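You operate a simulated robot arm through the tools that you are given. There is no shell and no other tool. Be economical: measure what you need, move in short steps, check, and stop when the job is done.

You are at the controls of a simulated two-armed robot. One attempt, no reset.

## Task
Pick up the big blue bottle with one hand, pass it to the other hand and put it on the lower board of the side shelves. Put the 100 small blue bottle from the top of the steel table on top of the green coupling there and the 30 small blue bottle on top of the black coupling there. Any order will do. Set down upright: big blue bottle, small blue bottle.
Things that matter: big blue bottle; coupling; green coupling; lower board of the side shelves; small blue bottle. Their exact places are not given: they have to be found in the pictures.

The check looks at the end state, three seconds after you hand in, the way a careful person would. Anything else that was tipped, shoved, dropped, spilled or broken makes it a failure.

## Robot
Two 7-joint arms with two-finger grippers on one trunk, on a base that drives. Base frame: it is fixed to the floor where the robot stands at the start and does not move with it; the origin is under the middle of the robot, x ahead of it, y to its left, z up. Readings come in mm, degrees, newtons and seconds.
The left shoulder is at the start at [35, 170, 898], the right one opposite. With the tool pointing down near the work surface each hand reaches from about 100 to 620 mm from the robot's upright axis, wherever it stands, measured 20 degrees to its own side. Places, roughly: coupling [-3750, -6750, 1000]; green coupling [-3750, -6500, 1000]; lower board of the side shelves [600, 100, 800]; small blue bottle [-3750, -6500, 1000]. Payload 2.69 kg a hand.
Tool frame (each hand has its own): the origin (TCP) lies between the finger pads and is the grasp point; the fingertips stand 20 mm ahead of it; z points along the fingers, y is the line along which they close. The gripper opens to 100 mm. The gripper's body begins 63 mm behind the TCP.
Orientation is that of the tool frame in the base frame, as a unit quaternion [w, x, y, z]. With the fingers straight down and closing along the base's y, the tool's x points along the base's -x, its y along +y and its z along -z.

## Interface
- The arms move only by the tool jog_arm. It takes "left_motion", "right_motion" or both (then of equal length, played together; a hand with none holds still); each is one flat list of numbers, 7 for each row, row after row: the shift along the tool's x, y, z in mm, then the turn, a rotation vector about the tool's x, y, z in degrees, then the gripper command, from -1 (fully open) to 1 (shut), values between in proportion. In form: [tx, ty, tz, ax, ay, az, jaw, tx, ty, tz, ax, ay, az, jaw, ...]. A call has 1 to 12 rows; each row is the pose to reach, as a shift and turn from the pose commanded when the call began, along the tool's axes at that moment. A row lasts 0.2 s, in which the tool goes at most 50 mm and 8.6 degrees; a call with a longer step from one row to the next is refused whole, and so is a gripper value outside its range. A pose out of reach is approached as far as the arm can. The call stops where the force on the tool passes 40 N (or 10 N more than at its start, if that is more) or the arm is blocked; 0.2 s more then pass. Each finger travels about 108 mm/s and halts on what it meets, pressing with about 27 N; the grip force reading is that of the motor and also rises with nothing between the fingers. The clock runs only during rows and for 0.2 s after the last one: add rows that repeat a pose to give the fingers time. It gives the time, the measured TCP pose, the force on the tool (base axes), the opening and the grip force at its end, in the units of the frame above (readings bear some noise), with the torque about the TCP (base axes, N m) and any sound that the robot's microphone picked up, and new pictures: "show" is both (left out), scene, wrist or none (wrist: the cameras of the hands that moved).
- Cameras (640 x 400 px; columns grow to the right, rows downward): "scene" is now at [170.5, 20.3, 788.9]; the picture's right is [0.23, -0.97, -0.00], its down [-0.57, -0.13, -0.81] and it looks along [0.79, 0.19, -0.59] (base axes); focal length 226 px, centre (320, 200). "left" rides on the left gripper at [70, 19, -99] in its tool frame; the picture's right is [-0.26, 0.97, 0.00], its down [-0.75, -0.20, -0.63] and it looks along [-0.61, -0.16, 0.78] (tool axes); focal length 230 px, centre (320, 200). "right" rides on the right gripper at [70, -19, -99] in its tool frame; the picture's right is [0.26, 0.97, 0.00], its down [-0.75, 0.20, -0.63] and it looks along [-0.61, 0.16, 0.78] (tool axes); focal length 230 px, centre (320, 200).
- raise_lower(by): slides the trunk up (or, below 0, down) by that many mm; the arms and the scene camera ride with it, the base frame stays. It gives what a move gives, with no picture.
- roll_base(legs): drives the robot by 1 to 6 legs, each [ahead, turn to the left] in mm and degrees, along the robot's own axes; the way and the turn of a leg run together, so that a leg with both is an arc; at most 1500 mm and 180 degrees a leg. The arms and the cameras ride along, it lands a little off, and it stops where it bumps. It gives what a move gives, and a new picture of the scene camera.
- pan_tilt(pan, tilt): turns the head with the scene camera to pan (to the left, within 60 degrees either way) and tilt (down, from -29 to 69), counted from straight ahead of the robot. It gives what a move gives, and a new picture of the scene camera.
- pixel_to_xyz(camera, pixels): for up to 12 pixels [column, row] of the newest picture of that camera ("zoom" is the newest enlarged one), the place [x, y, z] in the base frame of the surface seen there, good to about 3 mm. No time passes.
- zoom(camera, box): a new picture of the part [left, top, right, bottom] of that camera's present view, enlarged. No time passes.
- finish_job(): hands the job in; it is judged then, once.

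Keep the steps short. Do not move on a guess: measure, check each grasp and each placing, and mend mistakes. In all there are 110 turns and 260 pictures (those below and enlarged ones count). Leave the grippers open and the arms clear of the work at the hand-in unless told otherwise, and finish with a single line.

The tools are called after "Call:" as a command line: name --argument value ..., lists and objects as JSON in quotes. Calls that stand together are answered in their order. jog_arm: Moves the arms, as the interface text tells. Its arguments: {"type":"object","properties":{"left_motion":{"type":"array","items":{"type":"number"}},"right_motion":{"type":"array","items":{"type":"number"}},"show":{"type":"string","enum":["both","scene","wrist","none"]}},"required":[]} The other tools are called the same way: raise_lower (by) slides the trunk up or down; roll_base (legs) drives the base; pan_tilt (pan, tilt) turns the head that bears the scene camera; pixel_to_xyz (camera, pixels) gives the place of the surface under pixels of a picture; zoom (camera, box) takes an enlarged picture of a part of a camera's view; finish_job () hands the job in.

At the start:

```text
time_s: 0.0
left_tool_pos: [328.9, 277.1, 653.7]
left_tcp_rot: [-0.001, 0.0, 1.0, 0.002]
left_wrist_force: [-0.3, -0.2, -0.1]
left_moment: [0.01, 0.02, 0.01]
left_gripper_width: 100.2
left_grip_force: 0.1
right_tool_pos: [293.8, -49.2, 637.0]
right_tcp_rot: [-0.001, 0.0, 1.0, -0.001]
right_wrist_force: [-0.6, 0.3, 0.6]
right_moment: [-0.02, 0.01, -0.03]
right_gripper_width: 100.1
right_grip_force: 0.1
trunk travel left (down, up): [-125.0, 565.0]
robot x, y, heading: [-2.7, -1.5, 0.0]
head pan, tilt: [13.3, 35.1]
```

scene: 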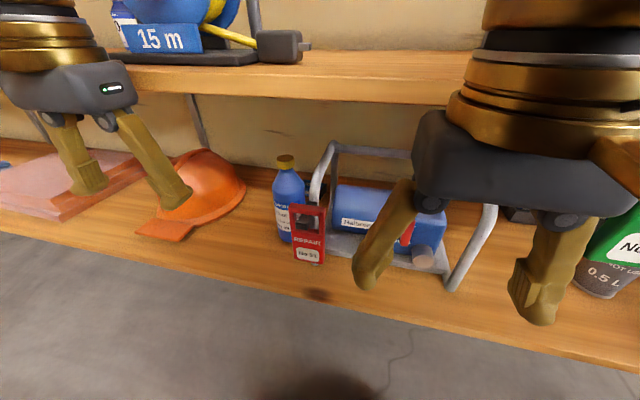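
right: 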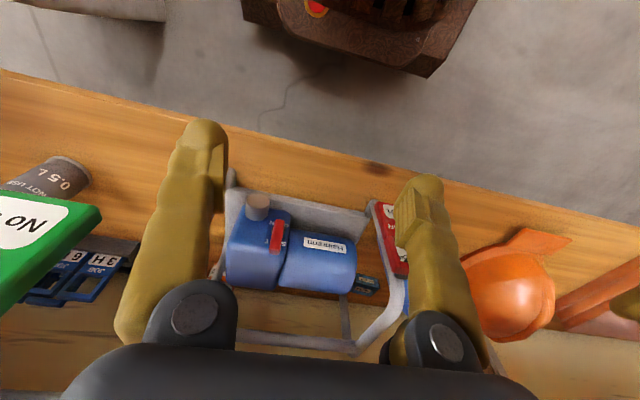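
left: 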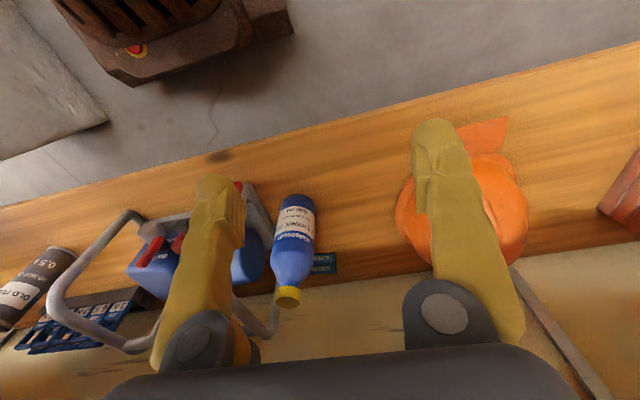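

I see shelves ahead, with a blue bottle at about (288,205) beside a pump. First I measure the boards and the bottle.

Call:
pixel_to_xyz --camera "scene" --pixels '[[286, 158], [290, 190], [283, 225], [284, 240], [240, 250], [320, 295], [308, 235], [330, 70], [200, 220], [265, 215], [100, 230], [330, 180]]'

Call:
pan_tilt --pan 13 --tilt 0

```text
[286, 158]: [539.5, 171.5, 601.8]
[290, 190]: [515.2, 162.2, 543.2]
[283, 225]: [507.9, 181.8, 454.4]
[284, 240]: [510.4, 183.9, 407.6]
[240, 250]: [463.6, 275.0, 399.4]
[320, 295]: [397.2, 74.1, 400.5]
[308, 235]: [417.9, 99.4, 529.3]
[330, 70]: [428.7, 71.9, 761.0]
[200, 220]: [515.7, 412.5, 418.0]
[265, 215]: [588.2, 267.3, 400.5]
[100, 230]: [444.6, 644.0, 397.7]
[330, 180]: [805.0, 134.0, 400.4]
```

```text
time_s: 1.0
left_tool_pos: [318.6, 276.9, 658.7]
left_tcp_rot: [0.008, 0.0, 1.0, 0.0]
left_wrist_force: [0.7, 0.7, 0.1]
left_moment: [0.0, -0.03, 0.0]
left_gripper_width: 100.3
left_grip_force: 0.2
right_tool_pos: [284.7, -50.1, 640.8]
right_tcp_rot: [0.008, -0.001, 1.0, 0.001]
right_wrist_force: [-0.1, -0.5, -0.4]
right_moment: [0.03, -0.02, 0.02]
right_gripper_width: 99.7
right_grip_force: 0.1
trunk travel left (down, up): [-125.0, 565.0]
robot x, y, heading: [1.5, -0.2, 0.0]
head pan, tilt: [13.0, 0.0]
```

scene: 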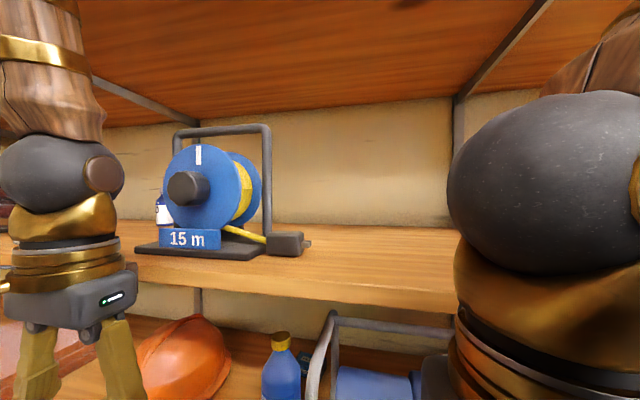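

The boards are at z≈400 and z≈760. I look around to learn which shelves and bottles there are.

Call:
pan_tilt --pan 60 --tilt 10

Call:
pan_tilt --pan -60 --tilt 10

Call:
raise_lower --by 400

Call:
pan_tilt --pan 0 --tilt 10

```text
time_s: 2.2
left_tool_pos: [318.9, 277.6, 659.8]
left_tcp_rot: [0.008, 0.0, 1.0, 0.0]
left_wrist_force: [0.4, -0.6, -0.1]
left_moment: [-0.03, -0.03, 0.05]
left_gripper_width: 99.8
left_grip_force: 0.1
right_tool_pos: [286.6, -49.7, 642.3]
right_tcp_rot: [0.006, -0.001, 1.0, 0.0]
right_wrist_force: [0.4, 0.9, -0.4]
right_moment: [0.0, 0.0, 0.01]
right_gripper_width: 100.2
right_grip_force: 0.0
trunk travel left (down, up): [-125.0, 565.0]
robot x, y, heading: [1.3, -2.4, -0.3]
head pan, tilt: [60.0, 10.0]
```

scene: 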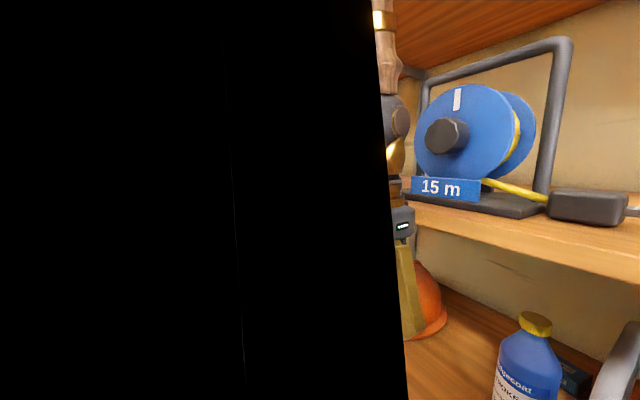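

```text
time_s: 4.2
left_tool_pos: [317.9, 277.0, 658.6]
left_tcp_rot: [0.008, 0.0, 1.0, 0.0]
left_wrist_force: [-0.7, 0.1, 0.3]
left_moment: [-0.01, 0.04, 0.01]
left_gripper_width: 99.8
left_grip_force: 0.1
right_tool_pos: [284.7, -49.7, 642.5]
right_tcp_rot: [0.007, -0.001, 1.0, 0.0]
right_wrist_force: [0.6, 0.3, -0.3]
right_moment: [0.0, -0.01, 0.01]
right_gripper_width: 100.0
right_grip_force: 0.1
trunk travel left (down, up): [-125.0, 565.0]
robot x, y, heading: [0.1, -0.2, -0.1]
head pan, tilt: [-60.0, 10.0]
```

scene: 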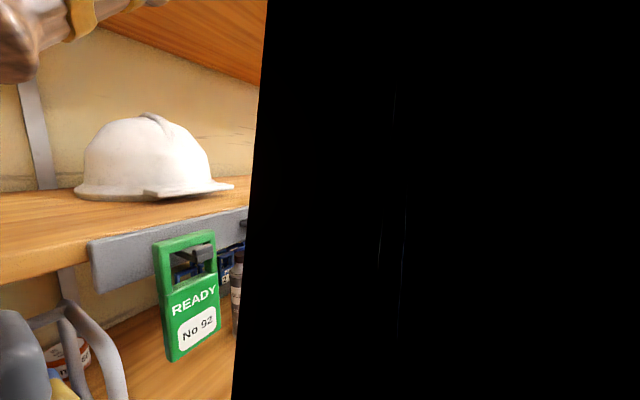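

```text
time_s: 8.0
left_tool_pos: [318.9, 277.0, 1060.9]
left_tcp_rot: [0.007, 0.0, 1.0, 0.0]
left_wrist_force: [-0.2, -0.4, -0.3]
left_moment: [-0.03, 0.0, -0.01]
left_gripper_width: 100.1
left_grip_force: 0.0
right_tool_pos: [285.6, -48.8, 1043.2]
right_tcp_rot: [0.007, 0.0, 1.0, 0.0]
right_wrist_force: [0.6, 1.2, 0.1]
right_moment: [0.01, -0.01, 0.02]
right_gripper_width: 100.1
right_grip_force: 0.1
trunk travel left (down, up): [-525.0, 165.0]
robot x, y, heading: [1.0, 1.4, -0.2]
head pan, tilt: [-60.0, 10.0]
```

```text
time_s: 9.3
left_tool_pos: [317.9, 278.1, 1059.3]
left_tcp_rot: [0.008, -0.001, 1.0, 0.0]
left_wrist_force: [0.3, -0.3, 0.5]
left_moment: [0.01, -0.04, 0.0]
left_gripper_width: 100.0
left_grip_force: 0.1
right_tool_pos: [285.9, -49.4, 1043.0]
right_tcp_rot: [0.006, 0.0, 1.0, 0.0]
right_wrist_force: [0.6, 0.5, 0.1]
right_moment: [-0.01, -0.02, 0.0]
right_gripper_width: 100.0
right_grip_force: 0.1
trunk travel left (down, up): [-525.0, 165.0]
robot x, y, heading: [-2.3, -0.9, 0.2]
head pan, tilt: [0.0, 10.0]
```

scene: 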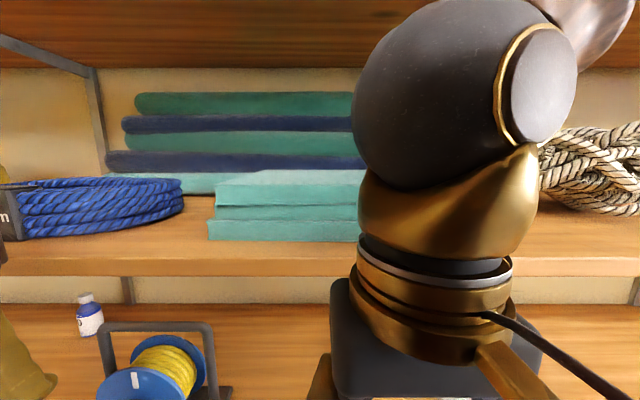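

The shelves ahead have boards at about 400, 760 and ~1150. I back off a little and turn in place to view the rest of the room.

Call:
roll_base --legs '[[-300, 0], [0, 90]]'

Call:
roll_base --legs '[[0, 60]]'

Call:
roll_base --legs '[[0, 60]]'

Call:
roll_base --legs '[[0, 60]]'

```text
time_s: 15.3
left_tool_pos: [-589.5, 309.4, 1060.0]
left_tcp_rot: [-0.006, 0.719, -0.694, -0.006]
left_wrist_force: [0.0, -0.4, -0.5]
left_moment: [0.0, -0.02, -0.01]
left_gripper_width: 100.0
left_grip_force: 0.0
right_tool_pos: [-260.0, 286.4, 1042.7]
right_tcp_rot: [-0.005, 0.719, -0.695, -0.005]
right_wrist_force: [0.0, -0.1, 0.6]
right_moment: [-0.01, 0.0, -0.01]
right_gripper_width: 99.9
right_grip_force: 0.0
trunk travel left (down, up): [-525.0, 165.0]
robot x, y, heading: [-287.4, -0.5, 91.8]
head pan, tilt: [0.0, 10.0]
```

scene: 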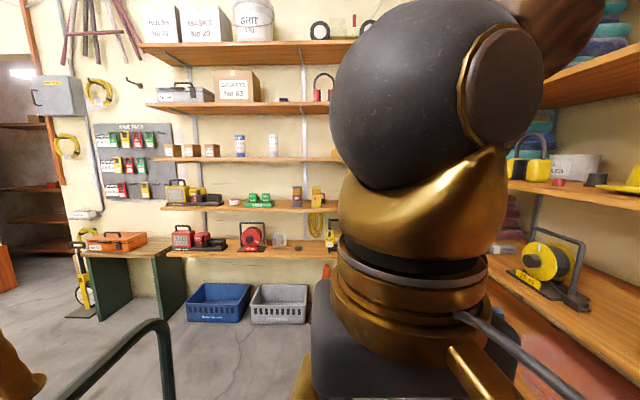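

```text
time_s: 18.4
left_tool_pos: [-697.0, -106.8, 1064.3]
left_tcp_rot: [-0.005, 0.969, -0.246, -0.015]
left_wrist_force: [0.1, -0.3, -0.5]
left_moment: [-0.01, -0.01, 0.04]
left_gripper_width: 100.0
left_grip_force: 0.0
right_tool_pos: [-511.4, 164.5, 1046.6]
right_tcp_rot: [-0.003, 0.97, -0.244, -0.015]
right_wrist_force: [-0.8, 0.4, 0.0]
right_moment: [-0.01, 0.04, -0.04]
right_gripper_width: 100.0
right_grip_force: 0.0
trunk travel left (down, up): [-525.0, 165.0]
robot x, y, heading: [-289.7, 5.9, 151.6]
head pan, tilt: [0.0, 10.0]
```

scene: 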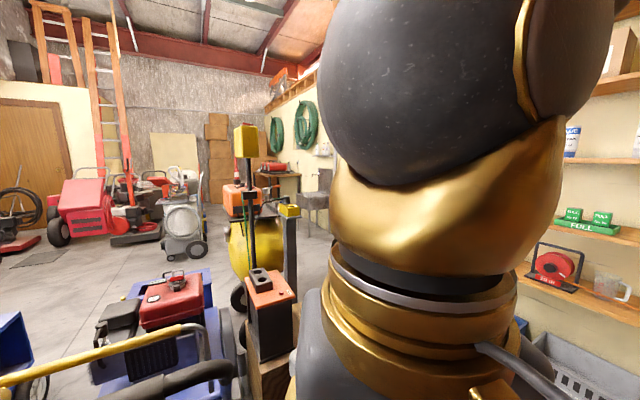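

```text
time_s: 21.6
left_tool_pos: [-380.8, -391.3, 1070.0]
left_tcp_rot: [0.005, 0.962, 0.272, -0.022]
left_wrist_force: [-1.4, -0.6, -0.5]
left_moment: [0.0, -0.01, 0.01]
left_gripper_width: 100.1
left_grip_force: 0.1
right_tool_pos: [-525.4, -96.5, 1051.6]
right_tcp_rot: [0.006, 0.962, 0.273, -0.02]
right_wrist_force: [0.8, -0.3, -0.2]
right_moment: [-0.02, -0.04, 0.03]
right_gripper_width: 100.2
right_grip_force: 0.0
trunk travel left (down, up): [-525.0, 165.0]
robot x, y, heading: [-290.6, 10.3, -148.5]
head pan, tilt: [0.0, 10.0]
```

scene: 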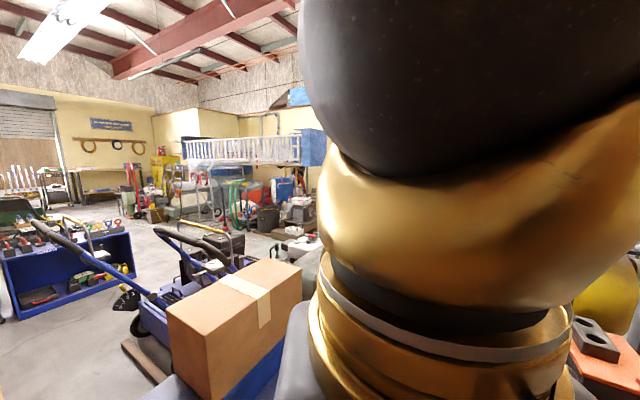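

```text
time_s: 24.7
left_tool_pos: [15.2, -265.0, 1075.5]
left_tcp_rot: [0.026, 0.695, 0.718, -0.025]
left_wrist_force: [-0.7, 0.2, -0.7]
left_moment: [-0.02, 0.01, 0.01]
left_gripper_width: 100.2
left_grip_force: 0.1
right_tool_pos: [-316.4, -230.0, 1056.2]
right_tcp_rot: [0.021, 0.696, 0.718, -0.021]
right_wrist_force: [-0.1, -0.4, -0.6]
right_moment: [0.03, -0.01, 0.0]
right_gripper_width: 100.1
right_grip_force: 0.0
trunk travel left (down, up): [-525.0, 165.0]
robot x, y, heading: [-298.6, 7.4, -88.2]
head pan, tilt: [0.0, 10.0]
```

scene: 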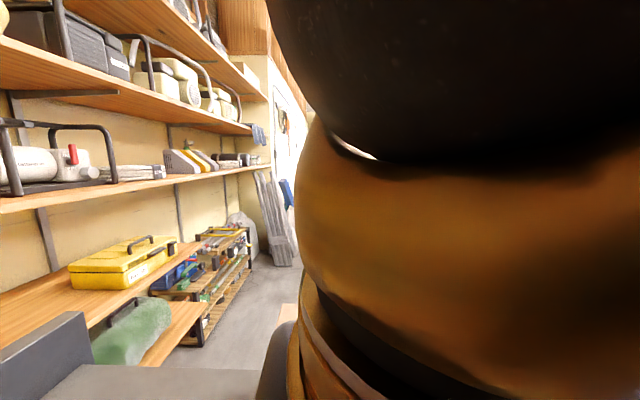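

The right forearm blocks the view. I move the right hand 230 mm outward (to the robot's right), to be symmetric with the left one.

Call:
jog_arm --right_motion '[0, -46, 0, 0, 0, 0, -1, 0, -92, 0, 0, 0, 0, -1, 0, -138, 0, 0, 0, 0, -1, 0, -184, 0, 0, 0, 0, -1, 0, -230, 0, 0, 0, 0, -1]' --show "scene"

Call:
roll_base --legs '[[0, 88]]'

```text
time_s: 25.9
left_tool_pos: [24.1, -278.8, 1086.2]
left_tcp_rot: [0.063, 0.694, 0.716, -0.047]
left_wrist_force: [0.0, 0.6, 0.0]
left_moment: [-0.02, -0.02, -0.03]
left_gripper_width: 100.1
left_grip_force: 0.1
right_tool_pos: [-558.7, -288.5, 1053.5]
right_tcp_rot: [0.032, 0.701, 0.712, -0.032]
right_wrist_force: [0.7, -0.2, 1.0]
right_moment: [-0.02, -0.06, 0.01]
right_gripper_width: 99.8
right_grip_force: 0.1
right hand out of reach, approached as far as the arm can: row 2, 3, 4, 5
trunk travel left (down, up): [-525.0, 165.0]
robot x, y, heading: [-299.5, 11.3, -88.5]
head pan, tilt: [0.0, 10.0]
```

scene: 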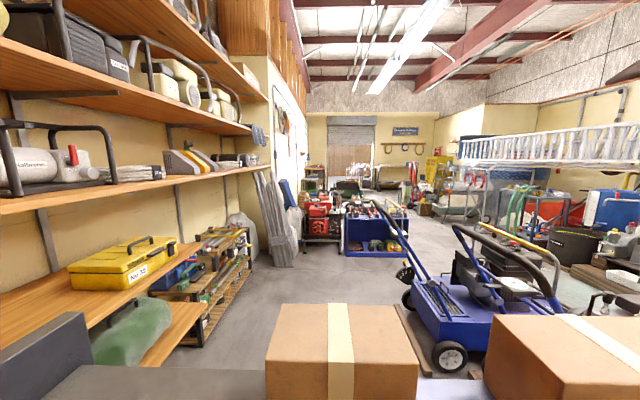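

```text
time_s: 30.1
left_tool_pos: [-4.6, 314.0, 1081.0]
left_tcp_rot: [0.048, 0.009, 0.999, 0.001]
left_wrist_force: [0.4, -0.1, 0.0]
left_moment: [0.0, 0.01, 0.01]
left_gripper_width: 100.2
left_grip_force: 0.1
right_tool_pos: [-9.2, -262.9, 1053.5]
right_tcp_rot: [0.044, 0.016, 0.999, -0.002]
right_wrist_force: [-0.2, 0.0, 0.2]
right_moment: [-0.03, 0.0, 0.02]
right_gripper_width: 100.1
right_grip_force: 0.0
trunk travel left (down, up): [-525.0, 165.0]
robot x, y, heading: [-298.7, 5.7, -0.8]
head pan, tilt: [0.0, 10.0]
```

scene: 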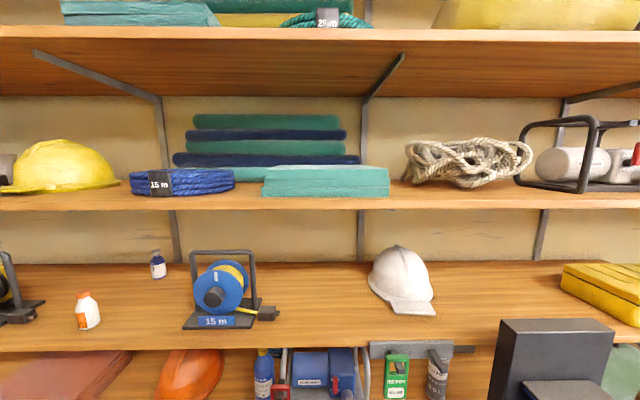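

Good view now. I measure the boards, the bottles and the dark box, and zoom in on the bottles.

Call:
pixel_to_xyz --camera "scene" --pixels '[[300, 320], [300, 195], [300, 30], [157, 270], [158, 252], [88, 320], [264, 380], [540, 340], [590, 390], [402, 290], [263, 352], [225, 310]]'

Call:
zoom --camera "scene" --box '[60, 240, 300, 400]'

Call:
pan_tilt --pan 0 --tilt 45

```text
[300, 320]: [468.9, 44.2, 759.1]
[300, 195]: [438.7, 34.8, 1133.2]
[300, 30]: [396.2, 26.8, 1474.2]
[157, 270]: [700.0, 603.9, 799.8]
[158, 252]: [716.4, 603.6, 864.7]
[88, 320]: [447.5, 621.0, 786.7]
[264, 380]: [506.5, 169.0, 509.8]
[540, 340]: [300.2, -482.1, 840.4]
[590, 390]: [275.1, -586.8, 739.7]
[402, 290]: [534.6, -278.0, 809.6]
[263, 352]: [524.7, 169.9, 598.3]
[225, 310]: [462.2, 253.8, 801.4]
```

```text
2.50 times, centred on (180, 320) of scene
```

zoom: 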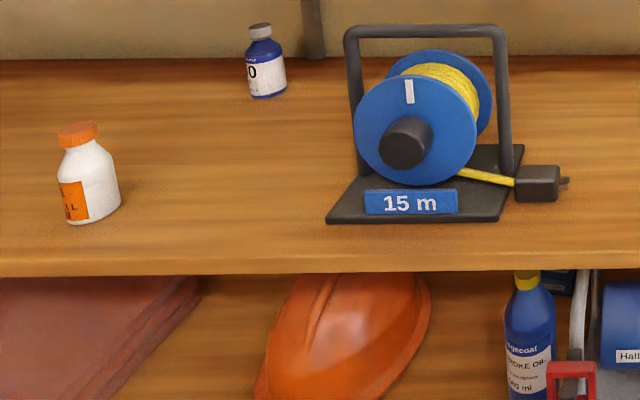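

```text
time_s: 31.1
left_tool_pos: [8.6, 323.2, 1091.8]
left_tcp_rot: [0.086, 0.007, 0.996, 0.011]
left_wrist_force: [-0.2, -0.3, -0.4]
left_moment: [-0.02, 0.0, 0.02]
left_gripper_width: 99.7
left_grip_force: 0.0
right_tool_pos: [4.0, -272.6, 1061.3]
right_tcp_rot: [0.074, 0.039, 0.996, -0.008]
right_wrist_force: [0.7, 0.2, -0.2]
right_moment: [0.02, -0.01, 0.0]
right_gripper_width: 99.8
right_grip_force: 0.0
trunk travel left (down, up): [-525.0, 165.0]
robot x, y, heading: [-297.9, 2.6, -1.3]
head pan, tilt: [0.0, 45.0]
```

scene: 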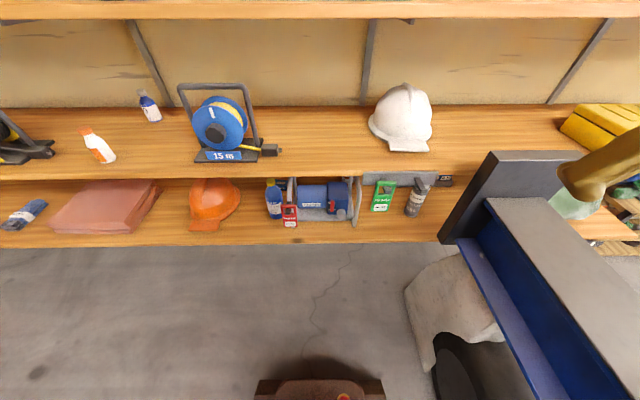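

The only big blue bottle seen is the oil bottle on the 400 mm board at about (520,170). The target board is the one at z≈760, as the rough height of 800 fits it, and it has free room near y≈0. I lower the trunk and drive up again.

Call:
raise_lower --by -450

Call:
roll_base --legs '[[250, 0]]'

Call:
pan_tilt --pan 15 --tilt 25

```text
refused: -450 is not a number from -400 to 400
```

```text
time_s: 32.9
left_tool_pos: [258.8, 317.2, 1091.3]
left_tcp_rot: [0.085, 0.01, 0.996, 0.01]
left_wrist_force: [-0.8, 0.0, -0.3]
left_moment: [0.01, 0.03, -0.03]
left_gripper_width: 100.0
left_grip_force: 0.1
right_tool_pos: [250.7, -278.9, 1059.8]
right_tcp_rot: [0.073, 0.04, 0.997, -0.008]
right_wrist_force: [0.1, 0.2, 0.3]
right_moment: [0.02, 0.03, -0.01]
right_gripper_width: 100.1
right_grip_force: 0.1
trunk travel left (down, up): [-525.0, 165.0]
robot x, y, heading: [-51.2, -3.1, -1.4]
head pan, tilt: [0.0, 45.0]
```

scene: 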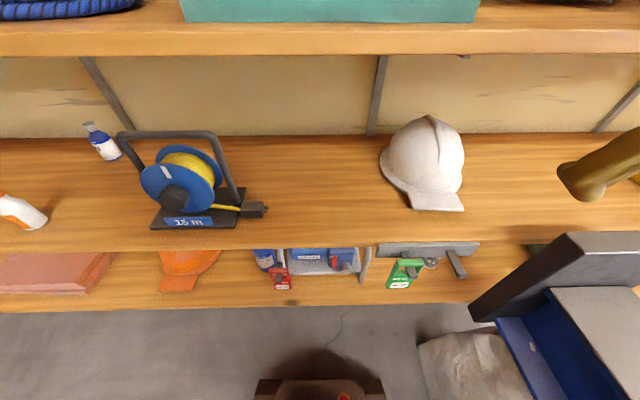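

```text
time_s: 33.7
left_tool_pos: [267.9, 328.8, 1103.9]
left_tcp_rot: [0.125, 0.008, 0.992, 0.022]
left_wrist_force: [0.8, -0.2, 0.1]
left_moment: [0.01, 0.0, -0.02]
left_gripper_width: 100.0
left_grip_force: 0.1
right_tool_pos: [260.9, -288.9, 1070.3]
right_tcp_rot: [0.106, 0.063, 0.992, -0.014]
right_wrist_force: [-0.7, 0.2, -0.2]
right_moment: [0.0, -0.01, -0.01]
right_gripper_width: 100.3
right_grip_force: 0.0
trunk travel left (down, up): [-525.0, 165.0]
robot x, y, heading: [-52.9, -3.3, -1.4]
head pan, tilt: [15.0, 25.0]
```

scene: 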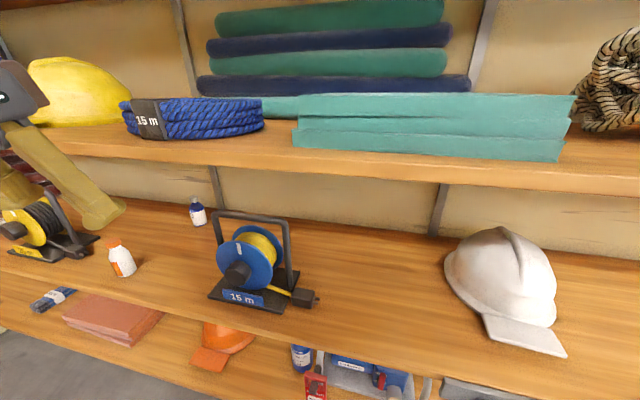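

I lower the trunk by 400 to bring the arms and camera to the bottle's height.

Call:
raise_lower --by -400

Call:
zoom --camera "scene" --box '[0, 0, 640, 400]'

```text
time_s: 37.6
left_tool_pos: [259.1, 326.1, 701.4]
left_tcp_rot: [0.115, 0.008, 0.993, 0.019]
left_wrist_force: [-0.3, 0.8, 0.4]
left_moment: [-0.03, 0.01, 0.03]
left_gripper_width: 99.9
left_grip_force: 0.1
right_tool_pos: [250.7, -286.6, 668.3]
right_tcp_rot: [0.097, 0.056, 0.994, -0.012]
right_wrist_force: [0.0, 0.1, -0.2]
right_moment: [-0.01, -0.02, 0.01]
right_gripper_width: 100.2
right_grip_force: 0.0
trunk travel left (down, up): [-125.0, 565.0]
robot x, y, heading: [-49.7, -6.6, -1.1]
head pan, tilt: [15.0, 25.0]
```

```text
1.00 times, centred on (320, 200) of scene (not enlarged: the box is as wide or as high as the picture)
```

zoom: 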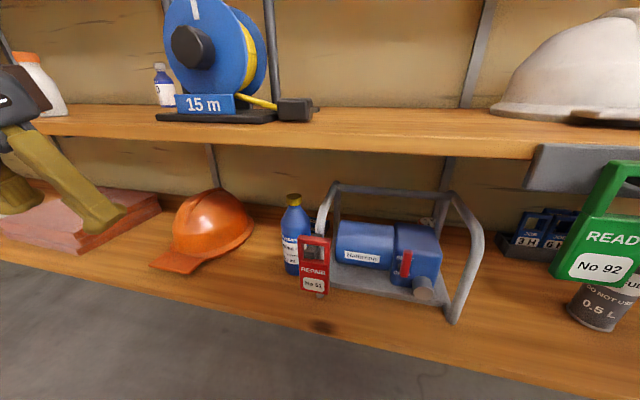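

Call:
zoom --camera "scene" --box '[240, 170, 400, 330]'

Call:
pixel_to_xyz --camera "scene" --pixels '[[293, 197], [288, 205], [283, 230], [300, 230], [306, 222], [292, 265], [304, 240], [325, 240], [314, 290], [325, 205], [322, 250], [420, 152]]'

```text
2.50 times, centred on (320, 250) of scene
```

zoom: 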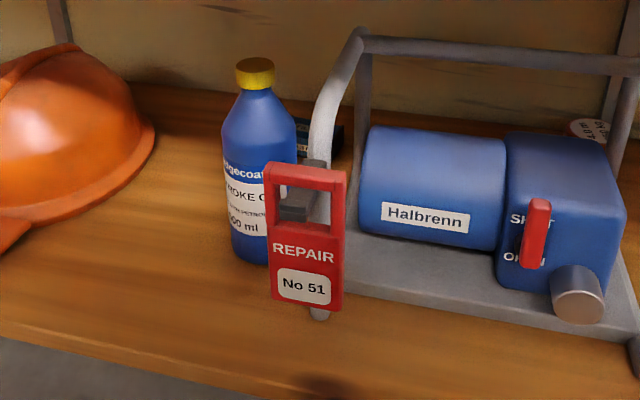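

```text
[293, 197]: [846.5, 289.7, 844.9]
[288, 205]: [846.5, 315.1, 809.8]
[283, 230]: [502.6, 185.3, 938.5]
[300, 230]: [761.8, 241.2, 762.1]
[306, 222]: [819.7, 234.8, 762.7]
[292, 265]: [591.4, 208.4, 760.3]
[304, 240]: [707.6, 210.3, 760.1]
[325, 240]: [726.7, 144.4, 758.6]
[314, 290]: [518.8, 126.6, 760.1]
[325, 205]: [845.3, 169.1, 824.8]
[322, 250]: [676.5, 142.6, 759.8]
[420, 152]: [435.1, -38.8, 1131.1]
```

Scene picture was stale; I measure on the enlarged picture instead.

Call:
pixel_to_xyz --camera "zoom" --pixels '[[255, 65], [255, 85], [255, 130], [222, 190], [228, 160], [292, 145], [250, 245], [268, 262], [340, 180], [320, 100], [322, 160], [275, 170]]'

Call:
pixel_to_xyz --camera "zoom" --pixels '[[225, 250], [310, 310], [330, 125], [355, 45], [325, 150], [150, 140], [60, 200], [200, 320], [325, 385], [260, 200], [232, 200], [330, 215]]'

```text
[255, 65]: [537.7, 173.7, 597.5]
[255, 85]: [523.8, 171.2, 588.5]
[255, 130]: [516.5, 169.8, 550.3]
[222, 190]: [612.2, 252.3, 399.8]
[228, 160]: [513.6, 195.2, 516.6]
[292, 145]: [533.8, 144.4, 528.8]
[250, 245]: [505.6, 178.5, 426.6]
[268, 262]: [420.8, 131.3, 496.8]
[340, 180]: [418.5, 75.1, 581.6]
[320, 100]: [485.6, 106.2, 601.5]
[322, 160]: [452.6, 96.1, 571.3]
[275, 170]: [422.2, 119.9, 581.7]
```

```text
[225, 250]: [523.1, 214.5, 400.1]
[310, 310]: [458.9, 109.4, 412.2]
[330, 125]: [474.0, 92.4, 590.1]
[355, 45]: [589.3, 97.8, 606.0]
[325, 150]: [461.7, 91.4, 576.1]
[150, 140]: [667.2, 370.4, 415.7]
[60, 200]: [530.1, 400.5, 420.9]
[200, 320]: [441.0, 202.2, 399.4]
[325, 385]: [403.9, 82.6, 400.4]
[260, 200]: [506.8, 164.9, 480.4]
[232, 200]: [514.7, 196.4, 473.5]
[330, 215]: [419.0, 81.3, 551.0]
```

The bottle's centre is at about (537,170) with a radius of about 31, its body reaches z≈535 and the cap top is at 600. The red tag and frame stand to its right, so the left hand should come in from front-left at 40° yaw, pitched 30° down. First I turn the left hand in free space in front of the shelf.

Call:
jog_arm --left_motion '[-2.2, -0.8, 23.6, 3.24, -5.71, 3.89, -1, -4.3, -1.6, 47.2, 6.48, -11.42, 7.78, -1, -6.5, -2.4, 70.8, 9.71, -17.14, 11.66, -1, -8.7, -3.3, 94.4, 12.95, -22.85, 15.55, -1, -10.8, -4.1, 118, 16.2, -28.56, 19.44, -1, -13, -4.9, 141.5, 19.4, -34.3, 23.3, -1, -15.1, -5.7, 165, 22.7, -40, 27.2, -1, -17.3, -6.5, 188.7, 25.9, -45.7, 31.1, -1]'

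```text
time_s: 39.4
left_tool_pos: [292.1, 312.6, 510.9]
left_tcp_rot: [0.456, 0.29, 0.821, -0.185]
left_wrist_force: [-0.4, 1.3, -0.3]
left_moment: [0.03, 0.0, 0.0]
left_gripper_width: 99.9
left_grip_force: 0.0
left hand out of reach, approached as far as the arm can: row 1, 2, 3
right_tool_pos: [251.1, -286.4, 667.7]
right_tcp_rot: [0.097, 0.057, 0.994, -0.013]
right_wrist_force: [-0.1, 0.0, 0.3]
right_moment: [0.02, -0.02, 0.02]
right_gripper_width: 100.1
right_grip_force: 0.0
trunk travel left (down, up): [-125.0, 565.0]
robot x, y, heading: [-53.0, -3.0, -1.3]
head pan, tilt: [15.0, 25.0]
```

scene: 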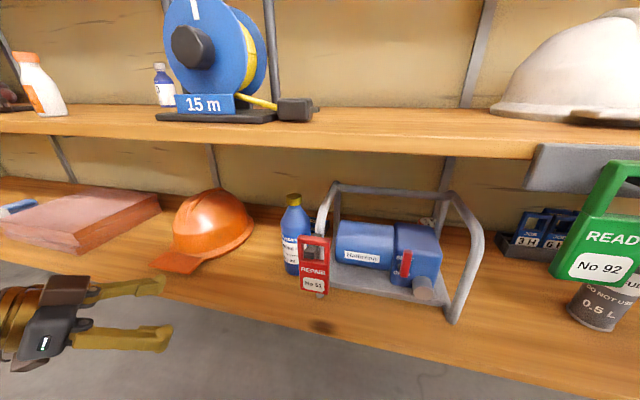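
left: 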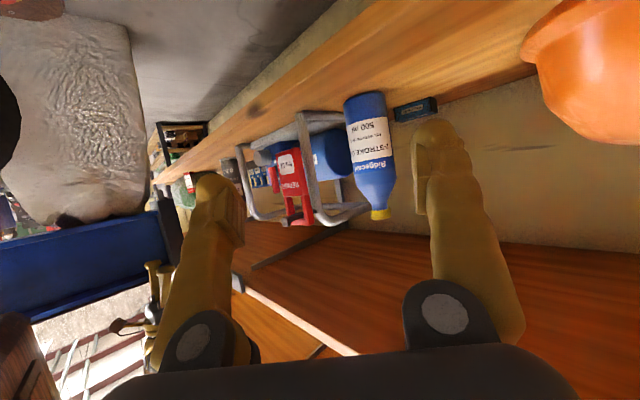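

Close to plan. Now I go to the pre-grasp point, about 150 mm in front of the bottle at z≈468.

Call:
jog_arm --left_motion '[-6.6, 12, 32.9, 0, 0, 0, -0.8, -13.2, 24, 65.7, 0, 0, 0, -0.8, -19.7, 35.9, 98.6, 0, 0, 0, -0.8, -26.3, 47.8, 131.4, 0, 0, 0, -0.8, -26.3, 47.8, 131.4, 0, 0, 0, -0.8]'

```text
time_s: 40.6
left_tool_pos: [418.1, 267.0, 465.1]
left_tcp_rot: [0.454, 0.289, 0.822, -0.184]
left_wrist_force: [0.4, 0.1, 0.1]
left_moment: [0.03, -0.03, -0.02]
left_gripper_width: 90.1
left_grip_force: 0.0
right_tool_pos: [251.2, -286.1, 666.6]
right_tcp_rot: [0.098, 0.057, 0.994, -0.013]
right_wrist_force: [0.7, 0.0, 0.2]
right_moment: [-0.02, 0.0, -0.02]
right_gripper_width: 100.0
right_grip_force: 0.1
trunk travel left (down, up): [-125.0, 565.0]
robot x, y, heading: [-51.2, -1.0, -1.4]
head pan, tilt: [15.0, 25.0]
```

scene: 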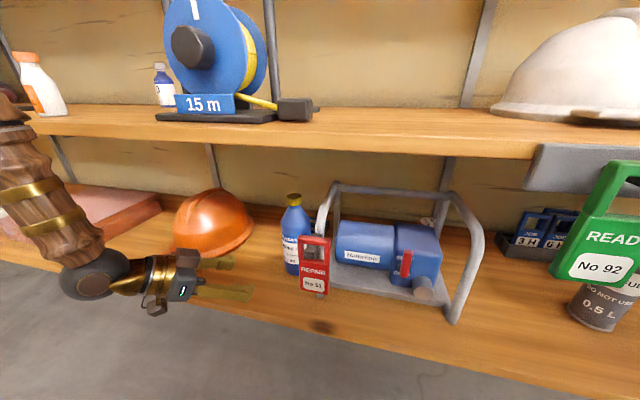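
left: 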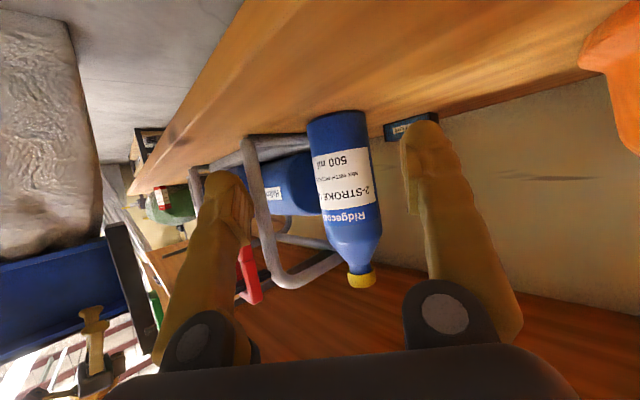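

Pose is as planned and the bottle lies between the fingers. I advance horizontally 150 mm onto it.

Call:
jog_arm --left_motion '[-21, 0.5, 32, 0, 0, 0, -0.8, -42, 1, 64, 0, 0, 0, -0.8, -63, 1.5, 96, 0, 0, 0, -0.8, -84, 2, 128.4, 0, 0, 0, -0.8, -84, 2, 128.4, 0, 0, 0, -0.8]'

```text
time_s: 41.8
left_tool_pos: [530.8, 175.7, 468.8]
left_tcp_rot: [0.454, 0.288, 0.822, -0.185]
left_wrist_force: [-0.9, 0.8, -0.4]
left_moment: [-0.03, 0.01, 0.0]
left_gripper_width: 89.9
left_grip_force: 0.1
right_tool_pos: [241.4, -276.9, 666.2]
right_tcp_rot: [0.074, 0.04, 0.996, -0.008]
right_wrist_force: [-0.4, -1.0, 0.3]
right_moment: [-0.04, -0.03, 0.03]
right_gripper_width: 100.1
right_grip_force: 0.0
trunk travel left (down, up): [-125.0, 565.0]
robot x, y, heading: [-55.0, -3.2, -1.3]
head pan, tilt: [15.0, 25.0]
```

scene: 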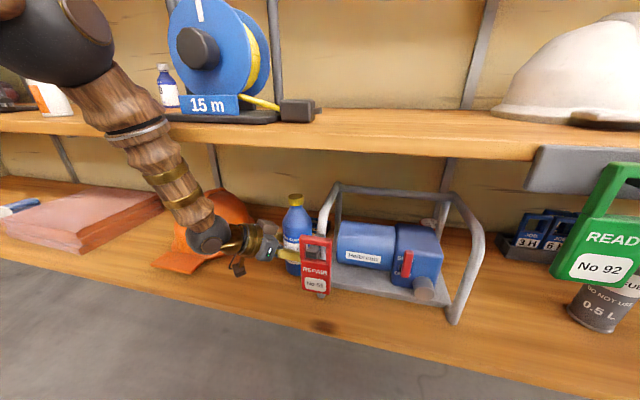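
left: 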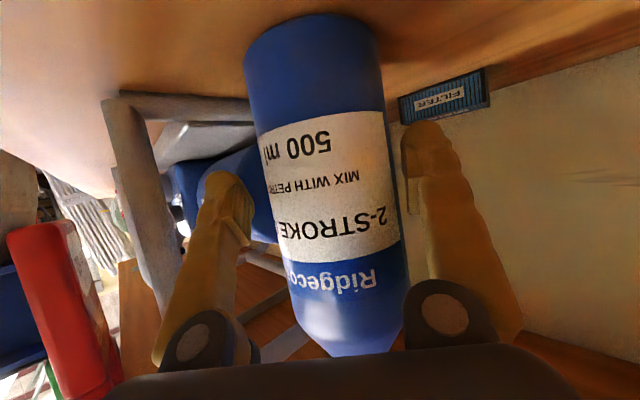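

The bottle is between the fingers and forces are zero. Closing.

Call:
jog_arm --left_motion '[0, 0, 0, 0, 0, 0, 0, 0, 0, 0, 0, 0, 0, 1, 0, 0, 0, 0, 0, 0, 1, 0, 0, 0, 0, 0, 0, 1, 0, 0, 0, 0, 0, 0, 1]'

```text
time_s: 43.0
left_tool_pos: [532.2, 175.5, 469.2]
left_tcp_rot: [0.456, 0.288, 0.821, -0.186]
left_wrist_force: [1.0, 0.9, 1.3]
left_moment: [0.01, 0.02, -0.02]
left_gripper_width: 68.0
left_grip_force: 26.8
right_tool_pos: [246.2, -282.2, 670.1]
right_tcp_rot: [0.097, 0.054, 0.994, -0.014]
right_wrist_force: [0.9, -0.1, -1.0]
right_moment: [0.01, 0.02, 0.01]
right_gripper_width: 100.0
right_grip_force: 0.0
trunk travel left (down, up): [-125.0, 565.0]
robot x, y, heading: [-49.6, -1.6, -1.2]
head pan, tilt: [15.0, 25.0]
```

scene: 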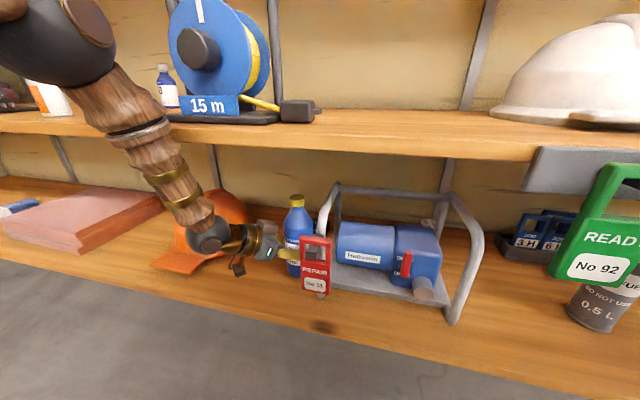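
left: 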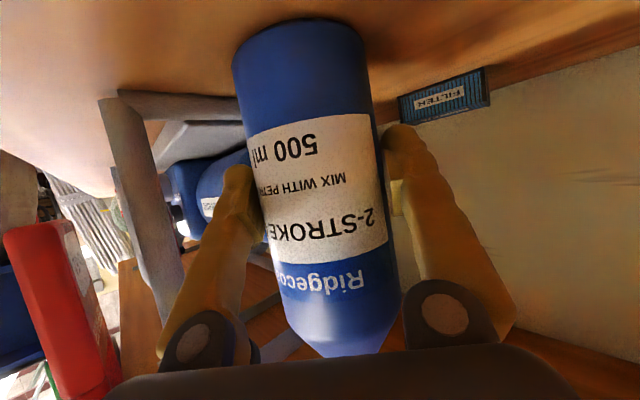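

Gripped (width 68, 27 N). I lift 25 mm, then withdraw back-left along the approach line.

Call:
jog_arm --left_motion '[-10, -0.5, -6.5, 0, 0, 0, 1, -21.3, -1, -13, 0, 0, 0, 1, 2.5, -1, -52, 0, 0, 0, 1, 26.4, -1, -91, 0, 0, 0, 1, 50, -1, -130, 0, 0, 0, 1, 74, -1, -170, 0, 0, 0, 1, 98, -1, -209, 0, 0, 0, 1, 98, -1, -209, 0, 0, 0, 1]'

```text
time_s: 44.8
left_tool_pos: [354.5, 320.0, 497.4]
left_tcp_rot: [0.455, 0.29, 0.821, -0.185]
left_wrist_force: [-0.1, -0.1, -4.4]
left_moment: [0.02, 0.04, 0.03]
left_gripper_width: 67.1
left_grip_force: 26.9
right_tool_pos: [251.1, -287.6, 667.8]
right_tcp_rot: [0.1, 0.059, 0.993, -0.014]
right_wrist_force: [-0.5, -0.2, -0.3]
right_moment: [-0.01, -0.02, -0.01]
right_gripper_width: 100.0
right_grip_force: 0.1
trunk travel left (down, up): [-125.0, 565.0]
robot x, y, heading: [-52.8, -3.6, -1.3]
head pan, tilt: [15.0, 25.0]
```

scene: 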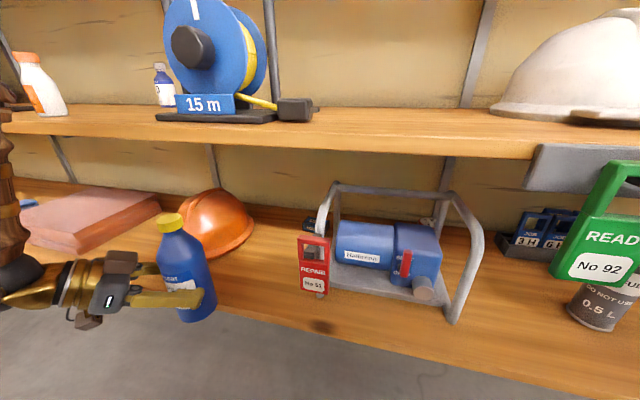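
left: 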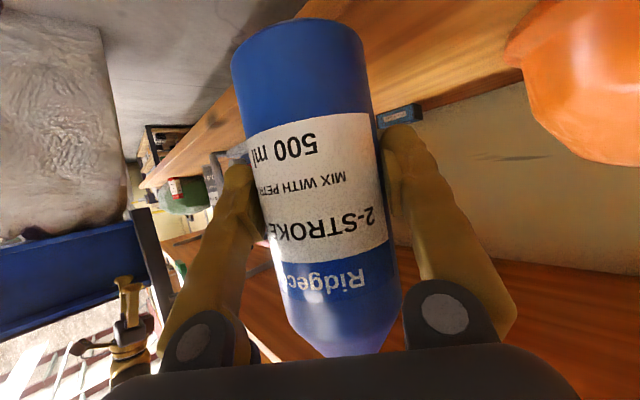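

Bottle lifted, upright, 4.4 N. I back off 200 mm, raise the trunk 400 mm, and turn the right hand mirror-wise (40° yaw to the left, 30° down).

Call:
roll_base --legs '[[-200, 0]]'

Call:
raise_lower --by 400

Call:
jog_arm --right_motion '[4.2, 0, 14.4, -3.61, -5.75, -4.82, -1, 8.4, 0, 28.9, -7.22, -11.5, -9.65, -1, 12.6, 0, 43.3, -10.84, -17.25, -14.47, -1, 16.8, 0.3, 57.8, -14.45, -23, -19.3, -1, 21, 0.4, 72.2, -18.06, -28.75, -24.12, -1, 25.3, 0.5, 86.6, -21.7, -34.5, -28.95, -1, 29.5, 0.6, 101, -25.3, -40.25, -33.8, -1, 33.7, 0.7, 115.5, -28.9, -46, -38.6, -1, 33.7, 0.7, 115.5, -28.9, -46, -38.6, -1]'

```text
time_s: 46.3
left_tool_pos: [161.2, 323.9, 497.0]
left_tcp_rot: [0.455, 0.289, 0.822, -0.185]
left_wrist_force: [-0.8, -0.3, -4.4]
left_moment: [0.01, -0.01, 0.01]
left_gripper_width: 67.2
left_grip_force: 27.3
right_tool_pos: [57.9, -280.6, 668.0]
right_tcp_rot: [0.098, 0.055, 0.994, -0.014]
right_wrist_force: [1.2, 0.2, 0.1]
right_moment: [-0.03, 0.0, -0.04]
right_gripper_width: 100.2
right_grip_force: 0.0
trunk travel left (down, up): [-125.0, 565.0]
robot x, y, heading: [-242.9, 2.1, -1.2]
head pan, tilt: [15.0, 25.0]
```

scene: 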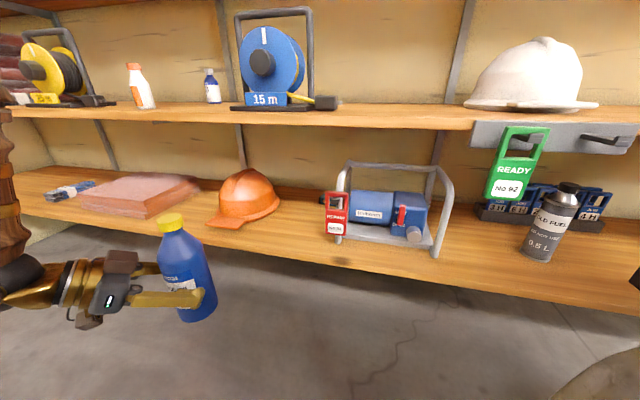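

```text
time_s: 50.2
left_tool_pos: [154.9, 324.7, 903.5]
left_tcp_rot: [0.461, 0.289, 0.819, -0.181]
left_wrist_force: [-0.6, -0.3, -4.7]
left_moment: [0.03, 0.01, -0.02]
left_gripper_width: 66.7
left_grip_force: 26.9
right_tool_pos: [77.0, -291.0, 1078.3]
right_tcp_rot: [0.128, 0.08, 0.988, -0.02]
right_wrist_force: [-0.4, 0.0, 0.0]
right_moment: [0.02, -0.02, 0.0]
right_gripper_width: 100.2
right_grip_force: 0.0
trunk travel left (down, up): [-525.0, 165.0]
robot x, y, heading: [-243.5, 1.8, -1.5]
head pan, tilt: [15.0, 25.0]
```

```text
time_s: 52.2
left_tool_pos: [154.9, 324.6, 904.0]
left_tcp_rot: [0.462, 0.29, 0.818, -0.183]
left_wrist_force: [0.4, -0.4, -4.4]
left_moment: [0.04, -0.01, 0.01]
left_gripper_width: 66.9
left_grip_force: 26.4
right_tool_pos: [39.6, -279.1, 952.2]
right_tcp_rot: [0.474, -0.298, 0.811, 0.172]
right_wrist_force: [-0.2, 0.5, 0.8]
right_moment: [-0.03, 0.0, -0.01]
right_gripper_width: 100.3
right_grip_force: 0.0
right hand out of reach, approached as far as the arm can: row 1, 2, 3, 4, 5
trunk travel left (down, up): [-525.0, 165.0]
robot x, y, heading: [-247.1, -0.1, -1.4]
head pan, tilt: [15.0, 25.0]
```

scene: 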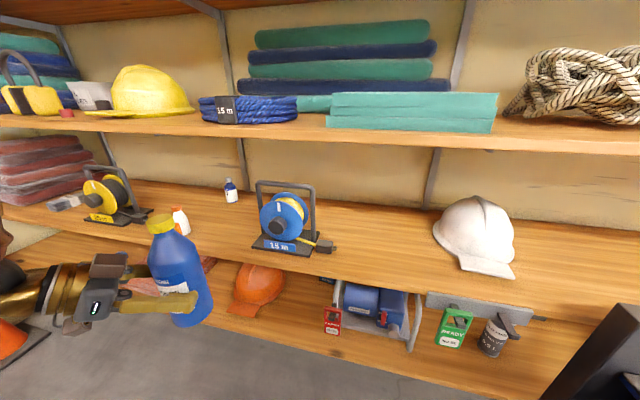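
right: 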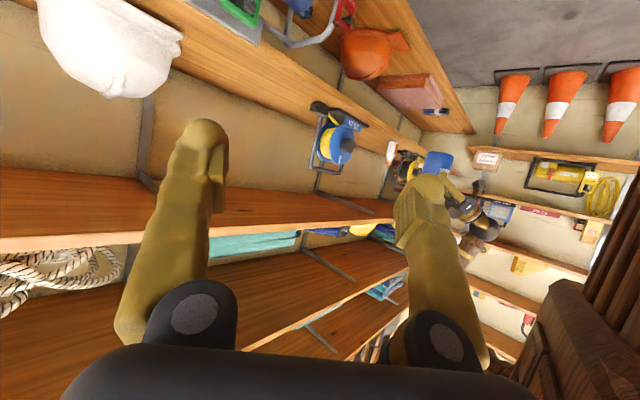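

The right hand has its pose. I bring both hands together: left (with bottle) to (170,70), right to a pre-grasp point 150 mm short of the bottle, 48 mm higher than the left.

Call:
jog_arm --left_motion '[-14, -30.9, 25.7, 0, 0, 0, 1, -28, -61.8, 51.5, 0, 0, 0, 1, -42, -92.8, 77.2, 0, 0, 0, 1, -56, -123.7, 103, 0, 0, 0, 1, -70, -154.6, 128.7, 0, 0, 0, 1, -83.9, -185.5, 154.4, 0, 0, 0, 1, -83.9, -185.5, 154.4, 0, 0, 0, 1]' --right_motion '[-14.5, 29.4, 25.5, 0, 0, 0, -1, -29, 58.8, 51, 0, 0, 0, -1, -43.5, 88.2, 76.3, 0, 0, 0, -1, -58, 117.5, 101.8, 0, 0, 0, -1, -72.4, 147, 127.2, 0, 0, 0, -1, -86.9, 176.3, 152.7, 0, 0, 0, -1, -86.9, 176.3, 152.7, 0, 0, 0, -1]'

```text
time_s: 53.8
left_tool_pos: [168.5, 69.5, 902.2]
left_tcp_rot: [0.462, 0.289, 0.819, -0.181]
left_wrist_force: [0.6, -0.1, -5.3]
left_moment: [0.0, 0.03, 0.01]
left_gripper_width: 66.9
left_grip_force: 27.2
right_tool_pos: [52.9, -41.4, 949.8]
right_tcp_rot: [0.473, -0.301, 0.81, 0.172]
right_wrist_force: [0.6, 0.3, 0.1]
right_moment: [0.0, 0.01, -0.02]
right_gripper_width: 100.0
right_grip_force: 0.1
right hand out of reach, approached as far as the arm can: row 6, 7
trunk travel left (down, up): [-525.0, 165.0]
robot x, y, heading: [-245.5, 0.9, -1.3]
head pan, tilt: [15.0, 25.0]
```

scene: 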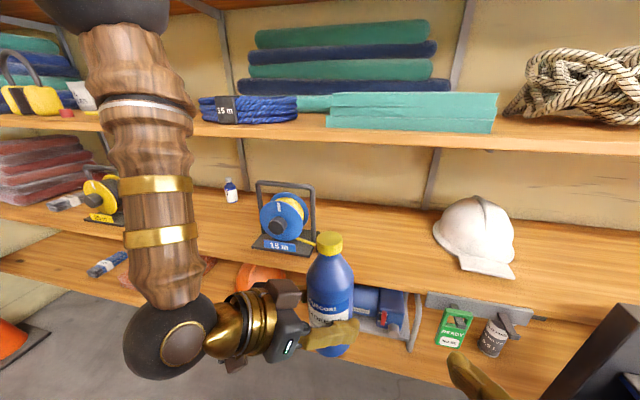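
right: 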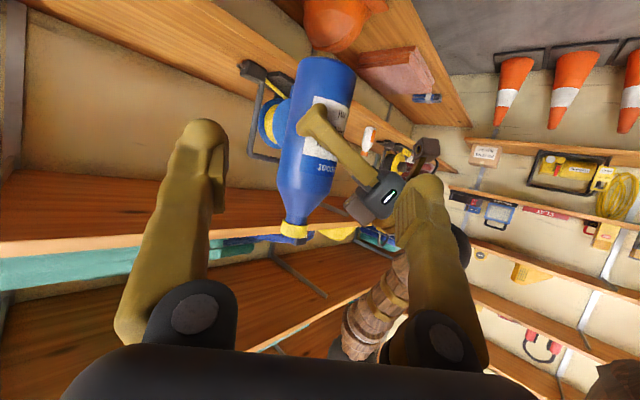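
left: 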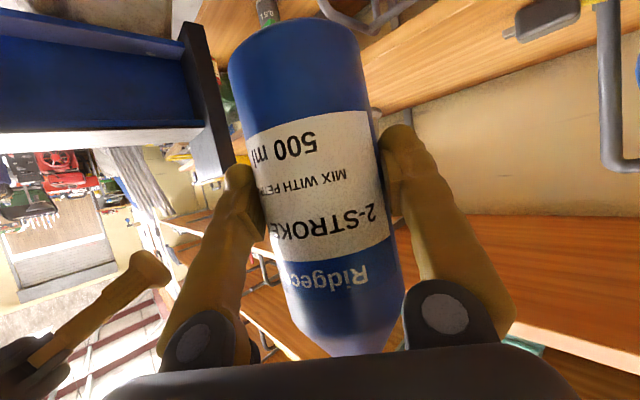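

The right hand would be too close to the left palm at body height, so I'll take the bottle by its cap, well above the left gripper. I measure the cap now.

Call:
zoom --camera "scene" --box '[240, 220, 440, 380]'

Call:
pixel_to_xyz --camera "scene" --pixels '[[328, 237], [328, 248], [319, 246], [339, 243], [330, 253], [329, 262], [332, 275], [310, 290], [352, 285], [330, 300]]'

```text
2.50 times, centred on (340, 300) of scene
```

zoom: 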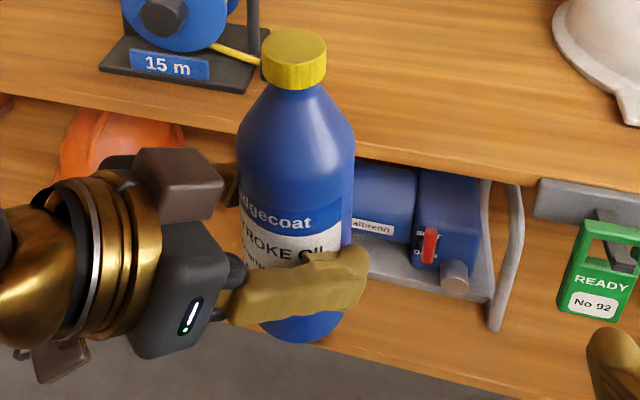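

```text
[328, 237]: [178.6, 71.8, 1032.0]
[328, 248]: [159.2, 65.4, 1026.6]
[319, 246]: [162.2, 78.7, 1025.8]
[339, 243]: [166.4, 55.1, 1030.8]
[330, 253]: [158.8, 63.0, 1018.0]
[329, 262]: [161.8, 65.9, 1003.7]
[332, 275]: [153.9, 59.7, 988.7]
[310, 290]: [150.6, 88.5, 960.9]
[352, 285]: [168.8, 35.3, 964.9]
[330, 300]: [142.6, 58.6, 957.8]
```

Cap centre is about (173,66), from z 1008 to 1032, diameter about 29. I raise the right hand to z≈1023, about 120 mm short of the cap.

Call:
jog_arm --right_motion '[-28, 1.5, 0, 0, 0, 0, -1, -56, 3, 0, 0, 0, 0, -1, -83.7, 4.5, -0.5, 0, 0, 0, -1, -83.7, 4.5, -0.5, 0, 0, 0, -1]'

Call:
pixel_to_xyz --camera "zoom" --pixels '[[170, 158], [215, 190]]'

```text
time_s: 54.8
left_tool_pos: [168.5, 69.7, 901.4]
left_tcp_rot: [0.462, 0.29, 0.818, -0.181]
left_wrist_force: [1.2, -0.7, -5.0]
left_moment: [0.04, 0.0, -0.03]
left_gripper_width: 66.7
left_grip_force: 26.9
right_tool_pos: [50.6, -54.5, 1003.0]
right_tcp_rot: [0.473, -0.299, 0.811, 0.171]
right_wrist_force: [-0.2, -0.2, -0.1]
right_moment: [-0.01, -0.01, 0.0]
right_gripper_width: 99.8
right_grip_force: 0.0
right hand out of reach, approached as far as the arm can: row 1, 2, 3, 4
trunk travel left (down, up): [-525.0, 165.0]
robot x, y, heading: [-246.0, 3.3, -1.2]
head pan, tilt: [15.0, 25.0]
```

scene: 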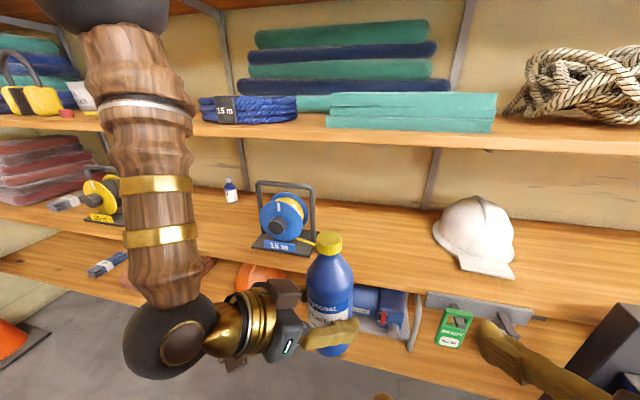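
right: 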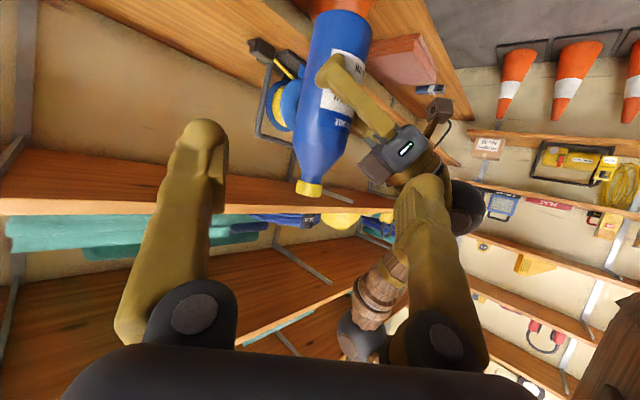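

```text
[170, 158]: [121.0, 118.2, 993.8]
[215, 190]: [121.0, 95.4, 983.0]
```

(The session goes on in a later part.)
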